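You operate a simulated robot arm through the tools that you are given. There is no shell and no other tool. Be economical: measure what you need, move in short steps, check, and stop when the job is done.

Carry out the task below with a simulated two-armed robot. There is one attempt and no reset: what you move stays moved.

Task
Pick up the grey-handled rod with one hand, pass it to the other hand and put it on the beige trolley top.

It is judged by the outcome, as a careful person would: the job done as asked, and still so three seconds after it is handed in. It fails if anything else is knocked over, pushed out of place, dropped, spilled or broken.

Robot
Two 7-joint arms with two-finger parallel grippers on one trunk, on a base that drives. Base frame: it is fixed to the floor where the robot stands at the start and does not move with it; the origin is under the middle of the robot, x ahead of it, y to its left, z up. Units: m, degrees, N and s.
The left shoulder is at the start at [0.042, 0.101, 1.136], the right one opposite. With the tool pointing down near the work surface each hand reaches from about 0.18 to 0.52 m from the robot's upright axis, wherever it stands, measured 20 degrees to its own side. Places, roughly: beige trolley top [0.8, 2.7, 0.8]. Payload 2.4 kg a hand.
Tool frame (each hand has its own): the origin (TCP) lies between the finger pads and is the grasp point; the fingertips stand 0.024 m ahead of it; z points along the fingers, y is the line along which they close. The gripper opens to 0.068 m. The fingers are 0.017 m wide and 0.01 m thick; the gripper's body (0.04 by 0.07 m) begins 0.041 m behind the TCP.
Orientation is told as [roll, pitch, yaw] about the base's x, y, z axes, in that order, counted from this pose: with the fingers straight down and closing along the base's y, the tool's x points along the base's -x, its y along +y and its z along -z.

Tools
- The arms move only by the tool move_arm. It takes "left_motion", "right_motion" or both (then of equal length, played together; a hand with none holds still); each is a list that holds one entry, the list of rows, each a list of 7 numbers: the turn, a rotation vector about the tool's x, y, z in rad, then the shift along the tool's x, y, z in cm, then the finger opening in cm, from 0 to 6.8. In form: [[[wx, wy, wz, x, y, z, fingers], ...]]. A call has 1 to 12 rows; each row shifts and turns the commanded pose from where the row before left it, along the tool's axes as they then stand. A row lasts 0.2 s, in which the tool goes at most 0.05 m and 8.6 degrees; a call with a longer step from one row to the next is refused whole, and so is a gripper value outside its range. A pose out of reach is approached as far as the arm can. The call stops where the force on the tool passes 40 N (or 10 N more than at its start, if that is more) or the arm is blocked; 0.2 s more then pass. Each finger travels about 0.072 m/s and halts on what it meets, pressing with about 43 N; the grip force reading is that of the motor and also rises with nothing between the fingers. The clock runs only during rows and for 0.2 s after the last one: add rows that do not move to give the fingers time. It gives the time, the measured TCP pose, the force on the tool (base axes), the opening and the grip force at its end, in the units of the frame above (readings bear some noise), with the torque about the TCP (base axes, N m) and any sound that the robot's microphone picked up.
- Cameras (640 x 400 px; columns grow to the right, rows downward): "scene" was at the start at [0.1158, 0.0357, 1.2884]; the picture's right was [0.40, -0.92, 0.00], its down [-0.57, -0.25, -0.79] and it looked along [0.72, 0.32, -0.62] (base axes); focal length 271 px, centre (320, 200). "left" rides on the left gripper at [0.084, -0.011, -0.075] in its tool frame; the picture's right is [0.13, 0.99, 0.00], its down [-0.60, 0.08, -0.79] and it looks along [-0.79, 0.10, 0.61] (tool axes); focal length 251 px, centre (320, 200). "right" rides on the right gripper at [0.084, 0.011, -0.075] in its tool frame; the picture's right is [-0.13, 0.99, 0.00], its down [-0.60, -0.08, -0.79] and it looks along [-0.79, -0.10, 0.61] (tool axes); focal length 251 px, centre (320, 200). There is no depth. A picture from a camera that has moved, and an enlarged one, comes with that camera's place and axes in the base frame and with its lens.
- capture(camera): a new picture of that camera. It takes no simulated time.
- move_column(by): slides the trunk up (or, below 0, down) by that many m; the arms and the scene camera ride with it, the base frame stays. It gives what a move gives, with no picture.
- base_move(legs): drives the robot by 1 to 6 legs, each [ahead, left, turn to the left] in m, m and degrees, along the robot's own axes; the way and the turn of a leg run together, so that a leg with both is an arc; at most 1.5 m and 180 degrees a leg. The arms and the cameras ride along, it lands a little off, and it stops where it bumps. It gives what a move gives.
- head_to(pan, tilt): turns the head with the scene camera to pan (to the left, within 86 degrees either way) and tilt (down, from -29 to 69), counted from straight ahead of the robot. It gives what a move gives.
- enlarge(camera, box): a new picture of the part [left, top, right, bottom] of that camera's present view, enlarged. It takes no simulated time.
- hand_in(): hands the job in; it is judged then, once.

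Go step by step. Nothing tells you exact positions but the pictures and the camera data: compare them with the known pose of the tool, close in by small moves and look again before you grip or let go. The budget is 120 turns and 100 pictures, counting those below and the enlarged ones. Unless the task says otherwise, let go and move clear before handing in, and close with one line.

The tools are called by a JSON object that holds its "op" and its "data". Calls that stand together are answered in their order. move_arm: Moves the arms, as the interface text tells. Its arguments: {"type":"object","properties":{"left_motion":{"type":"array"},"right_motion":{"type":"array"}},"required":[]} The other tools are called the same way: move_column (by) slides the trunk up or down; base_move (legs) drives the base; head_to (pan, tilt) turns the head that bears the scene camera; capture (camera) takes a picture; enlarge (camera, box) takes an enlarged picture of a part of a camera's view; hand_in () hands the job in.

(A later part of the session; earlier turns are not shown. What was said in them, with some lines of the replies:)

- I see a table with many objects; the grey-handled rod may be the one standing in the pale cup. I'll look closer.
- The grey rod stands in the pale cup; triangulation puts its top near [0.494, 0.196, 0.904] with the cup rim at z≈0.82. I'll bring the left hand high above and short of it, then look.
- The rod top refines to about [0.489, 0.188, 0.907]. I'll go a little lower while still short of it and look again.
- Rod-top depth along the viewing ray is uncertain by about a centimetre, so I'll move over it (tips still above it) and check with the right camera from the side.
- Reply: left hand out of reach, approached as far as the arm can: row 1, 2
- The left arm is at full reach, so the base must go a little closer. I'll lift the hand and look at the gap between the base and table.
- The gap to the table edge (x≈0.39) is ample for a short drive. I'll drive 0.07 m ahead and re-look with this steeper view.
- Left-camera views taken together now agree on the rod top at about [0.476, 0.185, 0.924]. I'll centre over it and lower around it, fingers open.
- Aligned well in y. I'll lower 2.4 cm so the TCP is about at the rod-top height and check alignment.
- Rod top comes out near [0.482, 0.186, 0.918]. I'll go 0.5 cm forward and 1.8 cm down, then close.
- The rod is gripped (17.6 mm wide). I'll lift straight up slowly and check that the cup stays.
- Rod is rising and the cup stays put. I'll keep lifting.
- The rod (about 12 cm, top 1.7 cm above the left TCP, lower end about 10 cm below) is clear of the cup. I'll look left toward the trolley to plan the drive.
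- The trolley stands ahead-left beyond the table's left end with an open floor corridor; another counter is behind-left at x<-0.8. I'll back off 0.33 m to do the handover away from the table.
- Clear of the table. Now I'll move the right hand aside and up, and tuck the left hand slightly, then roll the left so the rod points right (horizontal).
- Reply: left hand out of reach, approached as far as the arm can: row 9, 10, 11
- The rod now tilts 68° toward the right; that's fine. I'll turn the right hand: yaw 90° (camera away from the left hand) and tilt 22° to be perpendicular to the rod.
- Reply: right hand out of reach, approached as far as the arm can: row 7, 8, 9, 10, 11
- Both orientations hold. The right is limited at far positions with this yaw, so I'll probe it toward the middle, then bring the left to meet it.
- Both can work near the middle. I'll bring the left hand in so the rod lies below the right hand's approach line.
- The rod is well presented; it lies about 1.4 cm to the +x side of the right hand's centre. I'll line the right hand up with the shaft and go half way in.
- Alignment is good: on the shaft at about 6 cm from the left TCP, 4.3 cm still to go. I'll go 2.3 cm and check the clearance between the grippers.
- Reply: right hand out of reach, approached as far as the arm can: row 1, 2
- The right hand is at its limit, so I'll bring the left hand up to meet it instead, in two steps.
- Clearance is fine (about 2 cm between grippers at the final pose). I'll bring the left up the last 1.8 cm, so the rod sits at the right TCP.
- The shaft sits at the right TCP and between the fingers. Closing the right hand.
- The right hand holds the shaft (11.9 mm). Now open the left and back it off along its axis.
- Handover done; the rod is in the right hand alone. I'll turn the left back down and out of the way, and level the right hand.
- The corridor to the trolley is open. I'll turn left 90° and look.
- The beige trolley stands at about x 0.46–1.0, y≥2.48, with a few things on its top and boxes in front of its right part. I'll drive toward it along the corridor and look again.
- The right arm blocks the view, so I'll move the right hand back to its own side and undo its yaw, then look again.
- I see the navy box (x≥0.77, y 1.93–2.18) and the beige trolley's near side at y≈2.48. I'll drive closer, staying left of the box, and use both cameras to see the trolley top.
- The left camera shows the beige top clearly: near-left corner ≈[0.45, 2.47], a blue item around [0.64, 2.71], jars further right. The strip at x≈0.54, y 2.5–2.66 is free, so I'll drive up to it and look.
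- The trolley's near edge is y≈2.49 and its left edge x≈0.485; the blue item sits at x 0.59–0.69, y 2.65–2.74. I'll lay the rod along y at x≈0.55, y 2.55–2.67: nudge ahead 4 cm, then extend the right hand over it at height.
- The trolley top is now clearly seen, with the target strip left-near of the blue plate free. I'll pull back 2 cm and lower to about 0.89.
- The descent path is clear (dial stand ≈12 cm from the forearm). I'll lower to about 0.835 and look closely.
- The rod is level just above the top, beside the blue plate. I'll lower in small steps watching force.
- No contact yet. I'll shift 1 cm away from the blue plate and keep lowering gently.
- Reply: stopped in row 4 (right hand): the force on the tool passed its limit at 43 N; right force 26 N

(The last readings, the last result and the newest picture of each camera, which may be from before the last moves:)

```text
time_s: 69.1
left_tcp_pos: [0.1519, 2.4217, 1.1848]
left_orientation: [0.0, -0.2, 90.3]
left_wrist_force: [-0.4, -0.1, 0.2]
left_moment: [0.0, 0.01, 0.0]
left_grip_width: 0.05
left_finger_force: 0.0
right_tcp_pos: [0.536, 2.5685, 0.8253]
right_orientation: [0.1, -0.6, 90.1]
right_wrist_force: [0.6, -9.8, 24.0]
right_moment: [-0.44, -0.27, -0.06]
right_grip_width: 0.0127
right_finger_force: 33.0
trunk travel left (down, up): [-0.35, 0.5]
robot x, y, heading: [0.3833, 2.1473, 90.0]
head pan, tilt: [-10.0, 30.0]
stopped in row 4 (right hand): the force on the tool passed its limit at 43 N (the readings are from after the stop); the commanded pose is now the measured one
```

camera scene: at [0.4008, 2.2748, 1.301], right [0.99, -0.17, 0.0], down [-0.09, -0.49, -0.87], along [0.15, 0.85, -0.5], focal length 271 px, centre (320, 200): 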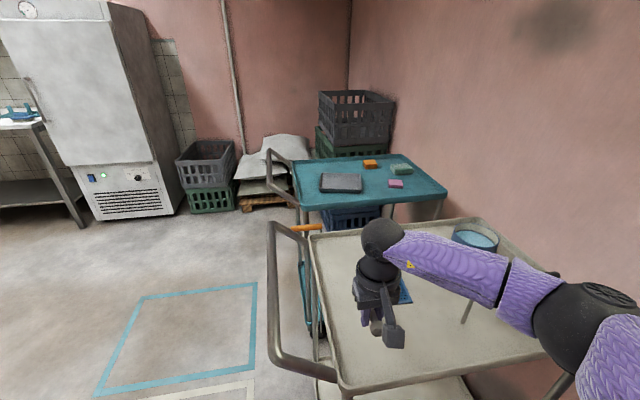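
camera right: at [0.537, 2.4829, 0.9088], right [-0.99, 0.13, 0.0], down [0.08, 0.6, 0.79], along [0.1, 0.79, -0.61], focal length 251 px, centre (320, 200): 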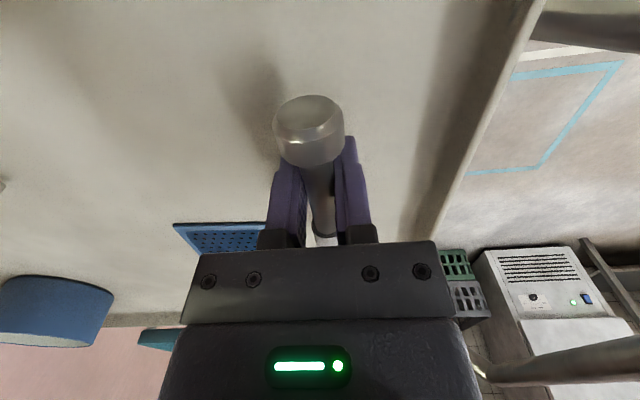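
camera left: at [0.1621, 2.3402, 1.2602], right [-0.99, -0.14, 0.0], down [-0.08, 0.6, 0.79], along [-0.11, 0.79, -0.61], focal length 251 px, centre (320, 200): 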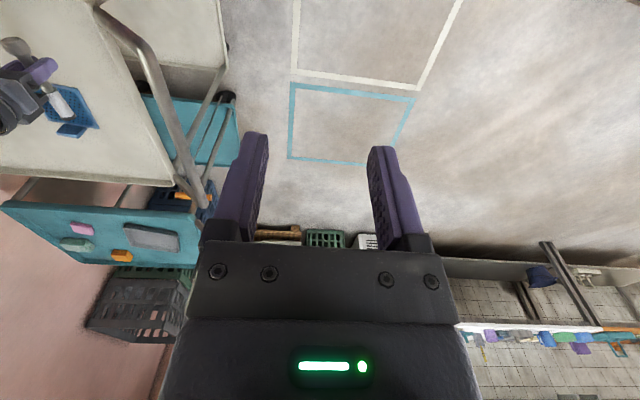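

Fingertips touched the top at TCP z≈0.825, so the surface is ≈0.80. I'll relieve by 2 mm, then ease the fingers open slightly so the rod settles down between them.

{"op": "move_arm", "data": {"right_motion": [[[0, 0, 0, 0, 0, -0.15, 0], [0, 0, 0, 0, 0, 0, 0], [0, 0, 0, 0, 0, 0, 1.2], [0, 0, 0, 0, 0, 0, 1.3], [0, 0, 0, 0, 0, 0, 1.4], [0, 0, 0, 0, 0, 0, 1.5], [0, 0, 0, 0, 0, 0, 1.6], [0, 0, 0, 0, 0, 0, 1.8], [0, 0, 0, 0, 0, 0, 1.8]]]}}

{"op": "enlarge", "data": {"camera": "left", "box": [40, 0, 160, 140]}}

{"op": "capture", "data": {"camera": "right"}}

```text
time_s: 71.1
left_tcp_pos: [0.1508, 2.4225, 1.1836]
left_orientation: [0.1, -0.3, 90.4]
left_wrist_force: [0.2, -0.1, -0.4]
left_moment: [0.03, 0.01, -0.03]
left_grip_width: 0.05
left_finger_force: 0.0
right_tcp_pos: [0.5366, 2.5686, 0.8252]
right_orientation: [0.0, -0.5, 90.1]
right_wrist_force: [-1.3, -3.2, 22.9]
right_moment: [-0.27, -0.03, 0.07]
right_grip_width: 0.0138
right_finger_force: 0.0
trunk travel left (down, up): [-0.35, 0.5]
robot x, y, heading: [0.3849, 2.1444, 90.0]
head pan, tilt: [-10.0, 30.0]
```

```text
2.86 times, centred on (100, 70) of left
camera zoom: at [0.1615, 2.3383, 1.2605], right [-0.99, -0.13, 0.0], down [-0.08, 0.6, 0.8], along [-0.11, 0.79, -0.61], focal length 718 px, centre (949, 571)
```

zoom: 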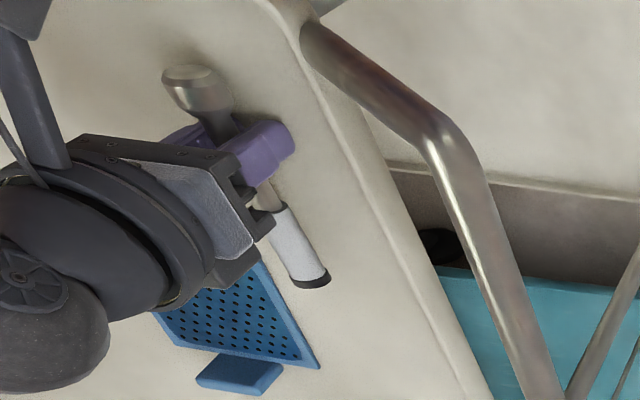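

```text
27 pictures are left
camera right: at [0.5266, 2.4825, 0.8974], right [-0.99, 0.13, 0.0], down [0.08, 0.6, 0.8], along [0.1, 0.79, -0.6], focal length 251 px, centre (320, 200)
```

right: 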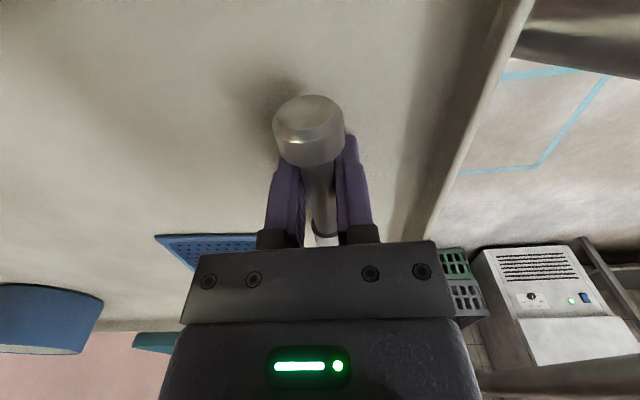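

The fingers are pressing on the top (≈23 N) and stick; I'll relieve another few millimetres while holding the same opening.

{"op": "move_arm", "data": {"right_motion": [[[0, 0, 0, 0, 0, -0.15, 1.4], [0, 0, 0, 0, 0, -0.15, 1.4], [0, 0, 0, 0, 0, 0, 1.5], [0, 0, 0, 0, 0, 0, 1.6]]]}}

{"op": "enlarge", "data": {"camera": "right", "box": [220, 60, 420, 260]}}

```text
time_s: 72.1
left_tcp_pos: [0.1506, 2.4245, 1.1844]
left_orientation: [0.1, -0.1, 90.3]
left_wrist_force: [-1.0, 0.2, -1.1]
left_moment: [-0.02, 0.04, -0.01]
left_grip_width: 0.0499
left_finger_force: 0.0
right_tcp_pos: [0.5367, 2.5692, 0.8267]
right_orientation: [0.0, -0.4, 90.1]
right_wrist_force: [1.2, 1.0, 0.1]
right_moment: [-0.02, -0.05, -0.01]
right_grip_width: 0.0158
right_finger_force: 0.1
trunk travel left (down, up): [-0.35, 0.5]
robot x, y, heading: [0.39, 2.1457, 90.1]
head pan, tilt: [-10.0, 30.0]
```

```text
2.00 times, centred on (320, 160) of right
camera zoom: at [0.5269, 2.4836, 0.8996], right [-0.99, 0.13, 0.0], down [0.08, 0.6, 0.8], along [0.1, 0.79, -0.6], focal length 503 px, centre (320, 280)
```

zoom: 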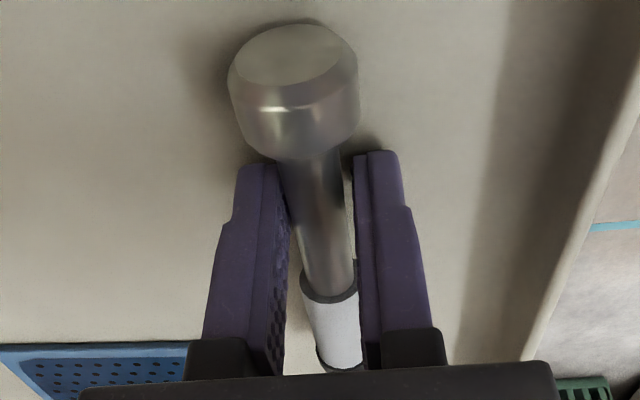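

The rod has settled on the top between the loosened fingers. I'll open a bit more and check it rests still.

{"op": "move_arm", "data": {"right_motion": [[[0, 0, 0, 0, 0, 0, 2], [0, 0, 0, 0, 0, 0, 2.6], [0, 0, 0, 0, 0, 0, 3.2], [0, 0, 0, 0, 0, 0, 3.2], [0, 0, 0, 0, 0, 0, 3.2]]]}}

{"op": "enlarge", "data": {"camera": "right", "box": [220, 60, 420, 260]}}

{"op": "enlarge", "data": {"camera": "left", "box": [40, 0, 160, 140]}}

```text
time_s: 73.3
left_tcp_pos: [0.1521, 2.4254, 1.184]
left_orientation: [0.0, 0.0, 90.3]
left_wrist_force: [-0.1, -0.5, -0.4]
left_moment: [0.04, 0.01, -0.03]
left_grip_width: 0.0499
left_finger_force: 0.0
right_tcp_pos: [0.5363, 2.5686, 0.8263]
right_orientation: [0.2, -0.5, 90.1]
right_wrist_force: [-0.5, 0.3, 0.5]
right_moment: [-0.01, 0.03, 0.0]
right_grip_width: 0.0321
right_finger_force: 0.1
trunk travel left (down, up): [-0.35, 0.5]
robot x, y, heading: [0.3894, 2.1488, 90.1]
head pan, tilt: [-10.0, 30.0]
```

```text
2.00 times, centred on (320, 160) of right
camera zoom: at [0.5268, 2.4837, 0.8997], right [-0.99, 0.13, 0.0], down [0.08, 0.6, 0.8], along [0.1, 0.79, -0.6], focal length 503 px, centre (320, 280)
```

zoom: 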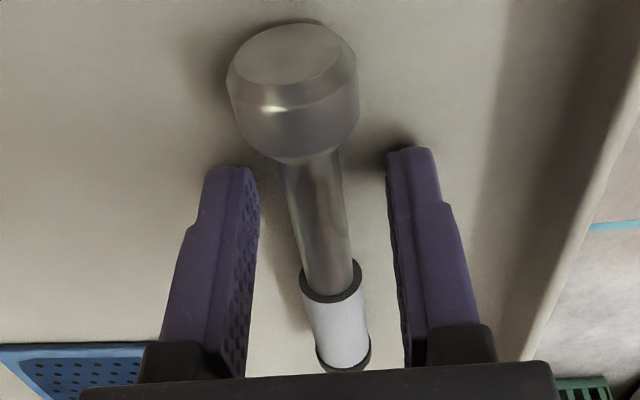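

```text
2.86 times, centred on (100, 70) of left
camera zoom: at [0.1621, 2.3402, 1.2602], right [-0.99, -0.13, 0.0], down [-0.08, 0.6, 0.79], along [-0.11, 0.79, -0.61], focal length 718 px, centre (949, 571)
```

zoom: 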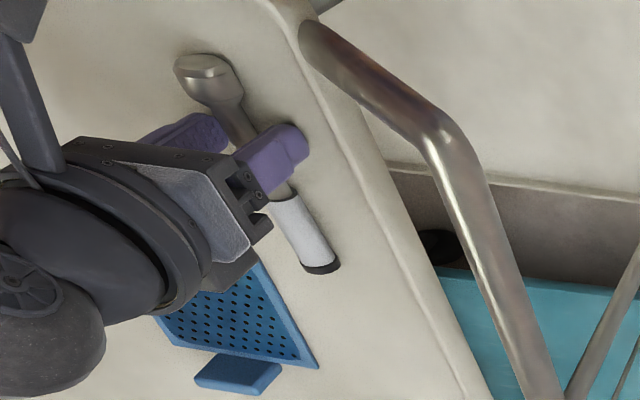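

The rod lies still on the top. Lifting the right hand straight up, then back.

{"op": "move_arm", "data": {"right_motion": [[[0, 0, 0, 0, 0, -1, 3.6], [0, 0, 0, 0, 0, -1.5, 3.6], [0, 0, 0, 0, 0, -3, 3.6], [0, 0, 0, 0, 0, -4, 3.6], [0, 0, 0, 0, 0, -4, 3.6], [0, 0, 0, 0, 0, -4, 3.6], [0, 0, 0, 0, 0, -4, 3.6], [0, 0, 0, 0, 0, -4, 3.6], [0, 0, 0, 0, 0, 0, 3.6]]]}}

{"op": "capture", "data": {"camera": "scene"}}

{"op": "capture", "data": {"camera": "left"}}

```text
time_s: 75.3
left_tcp_pos: [0.1506, 2.4244, 1.1836]
left_orientation: [0.1, -0.2, 90.3]
left_wrist_force: [-0.3, 1.2, -0.6]
left_moment: [-0.02, 0.02, 0.03]
left_grip_width: 0.0502
left_finger_force: 0.0
right_tcp_pos: [0.5375, 2.5687, 1.0807]
right_orientation: [0.2, -0.4, 90.0]
right_wrist_force: [-0.1, 0.2, -0.2]
right_moment: [0.01, 0.01, -0.03]
right_grip_width: 0.0361
right_finger_force: 0.0
trunk travel left (down, up): [-0.35, 0.5]
robot x, y, heading: [0.3874, 2.1448, 89.8]
head pan, tilt: [-10.0, 30.0]
```

```text
23 pictures are left
camera scene: at [0.4009, 2.2747, 1.301], right [0.99, -0.17, 0.0], down [-0.09, -0.49, -0.87], along [0.15, 0.85, -0.5], focal length 271 px, centre (320, 200)
```

scene: 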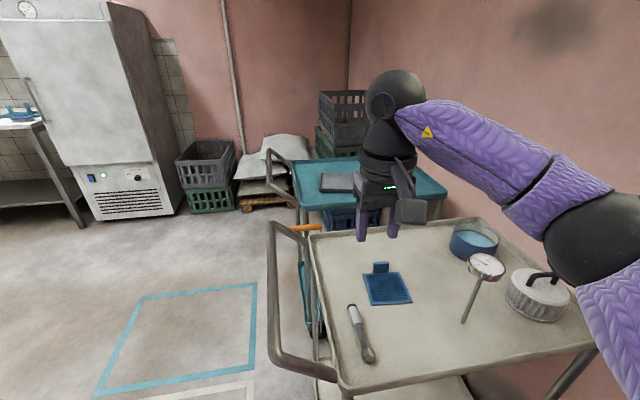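

```text
22 pictures are left
camera left: at [0.1622, 2.3402, 1.2602], right [-0.99, -0.13, 0.0], down [-0.08, 0.6, 0.79], along [-0.11, 0.79, -0.61], focal length 251 px, centre (320, 200)
```

left: 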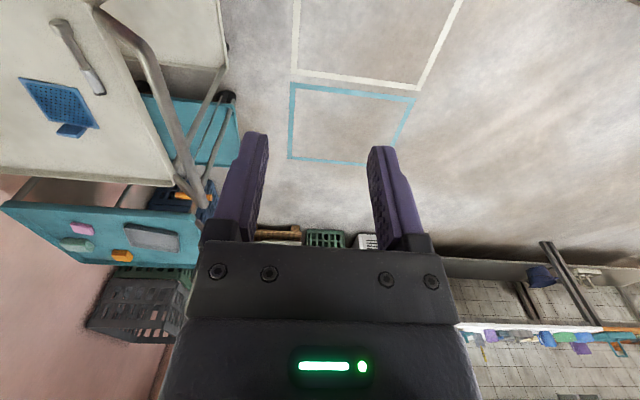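

The rod lies on the beige trolley top, everything else is where it was, and the hands are clear. Handing in.

{"op": "hand_in", "data": {}}

```text
The job is handed in.
```

I picked up the grey-handled rod with the left hand, passed it to the right hand and laid it on the beige trolley top, where it lay still with nothing else disturbed.
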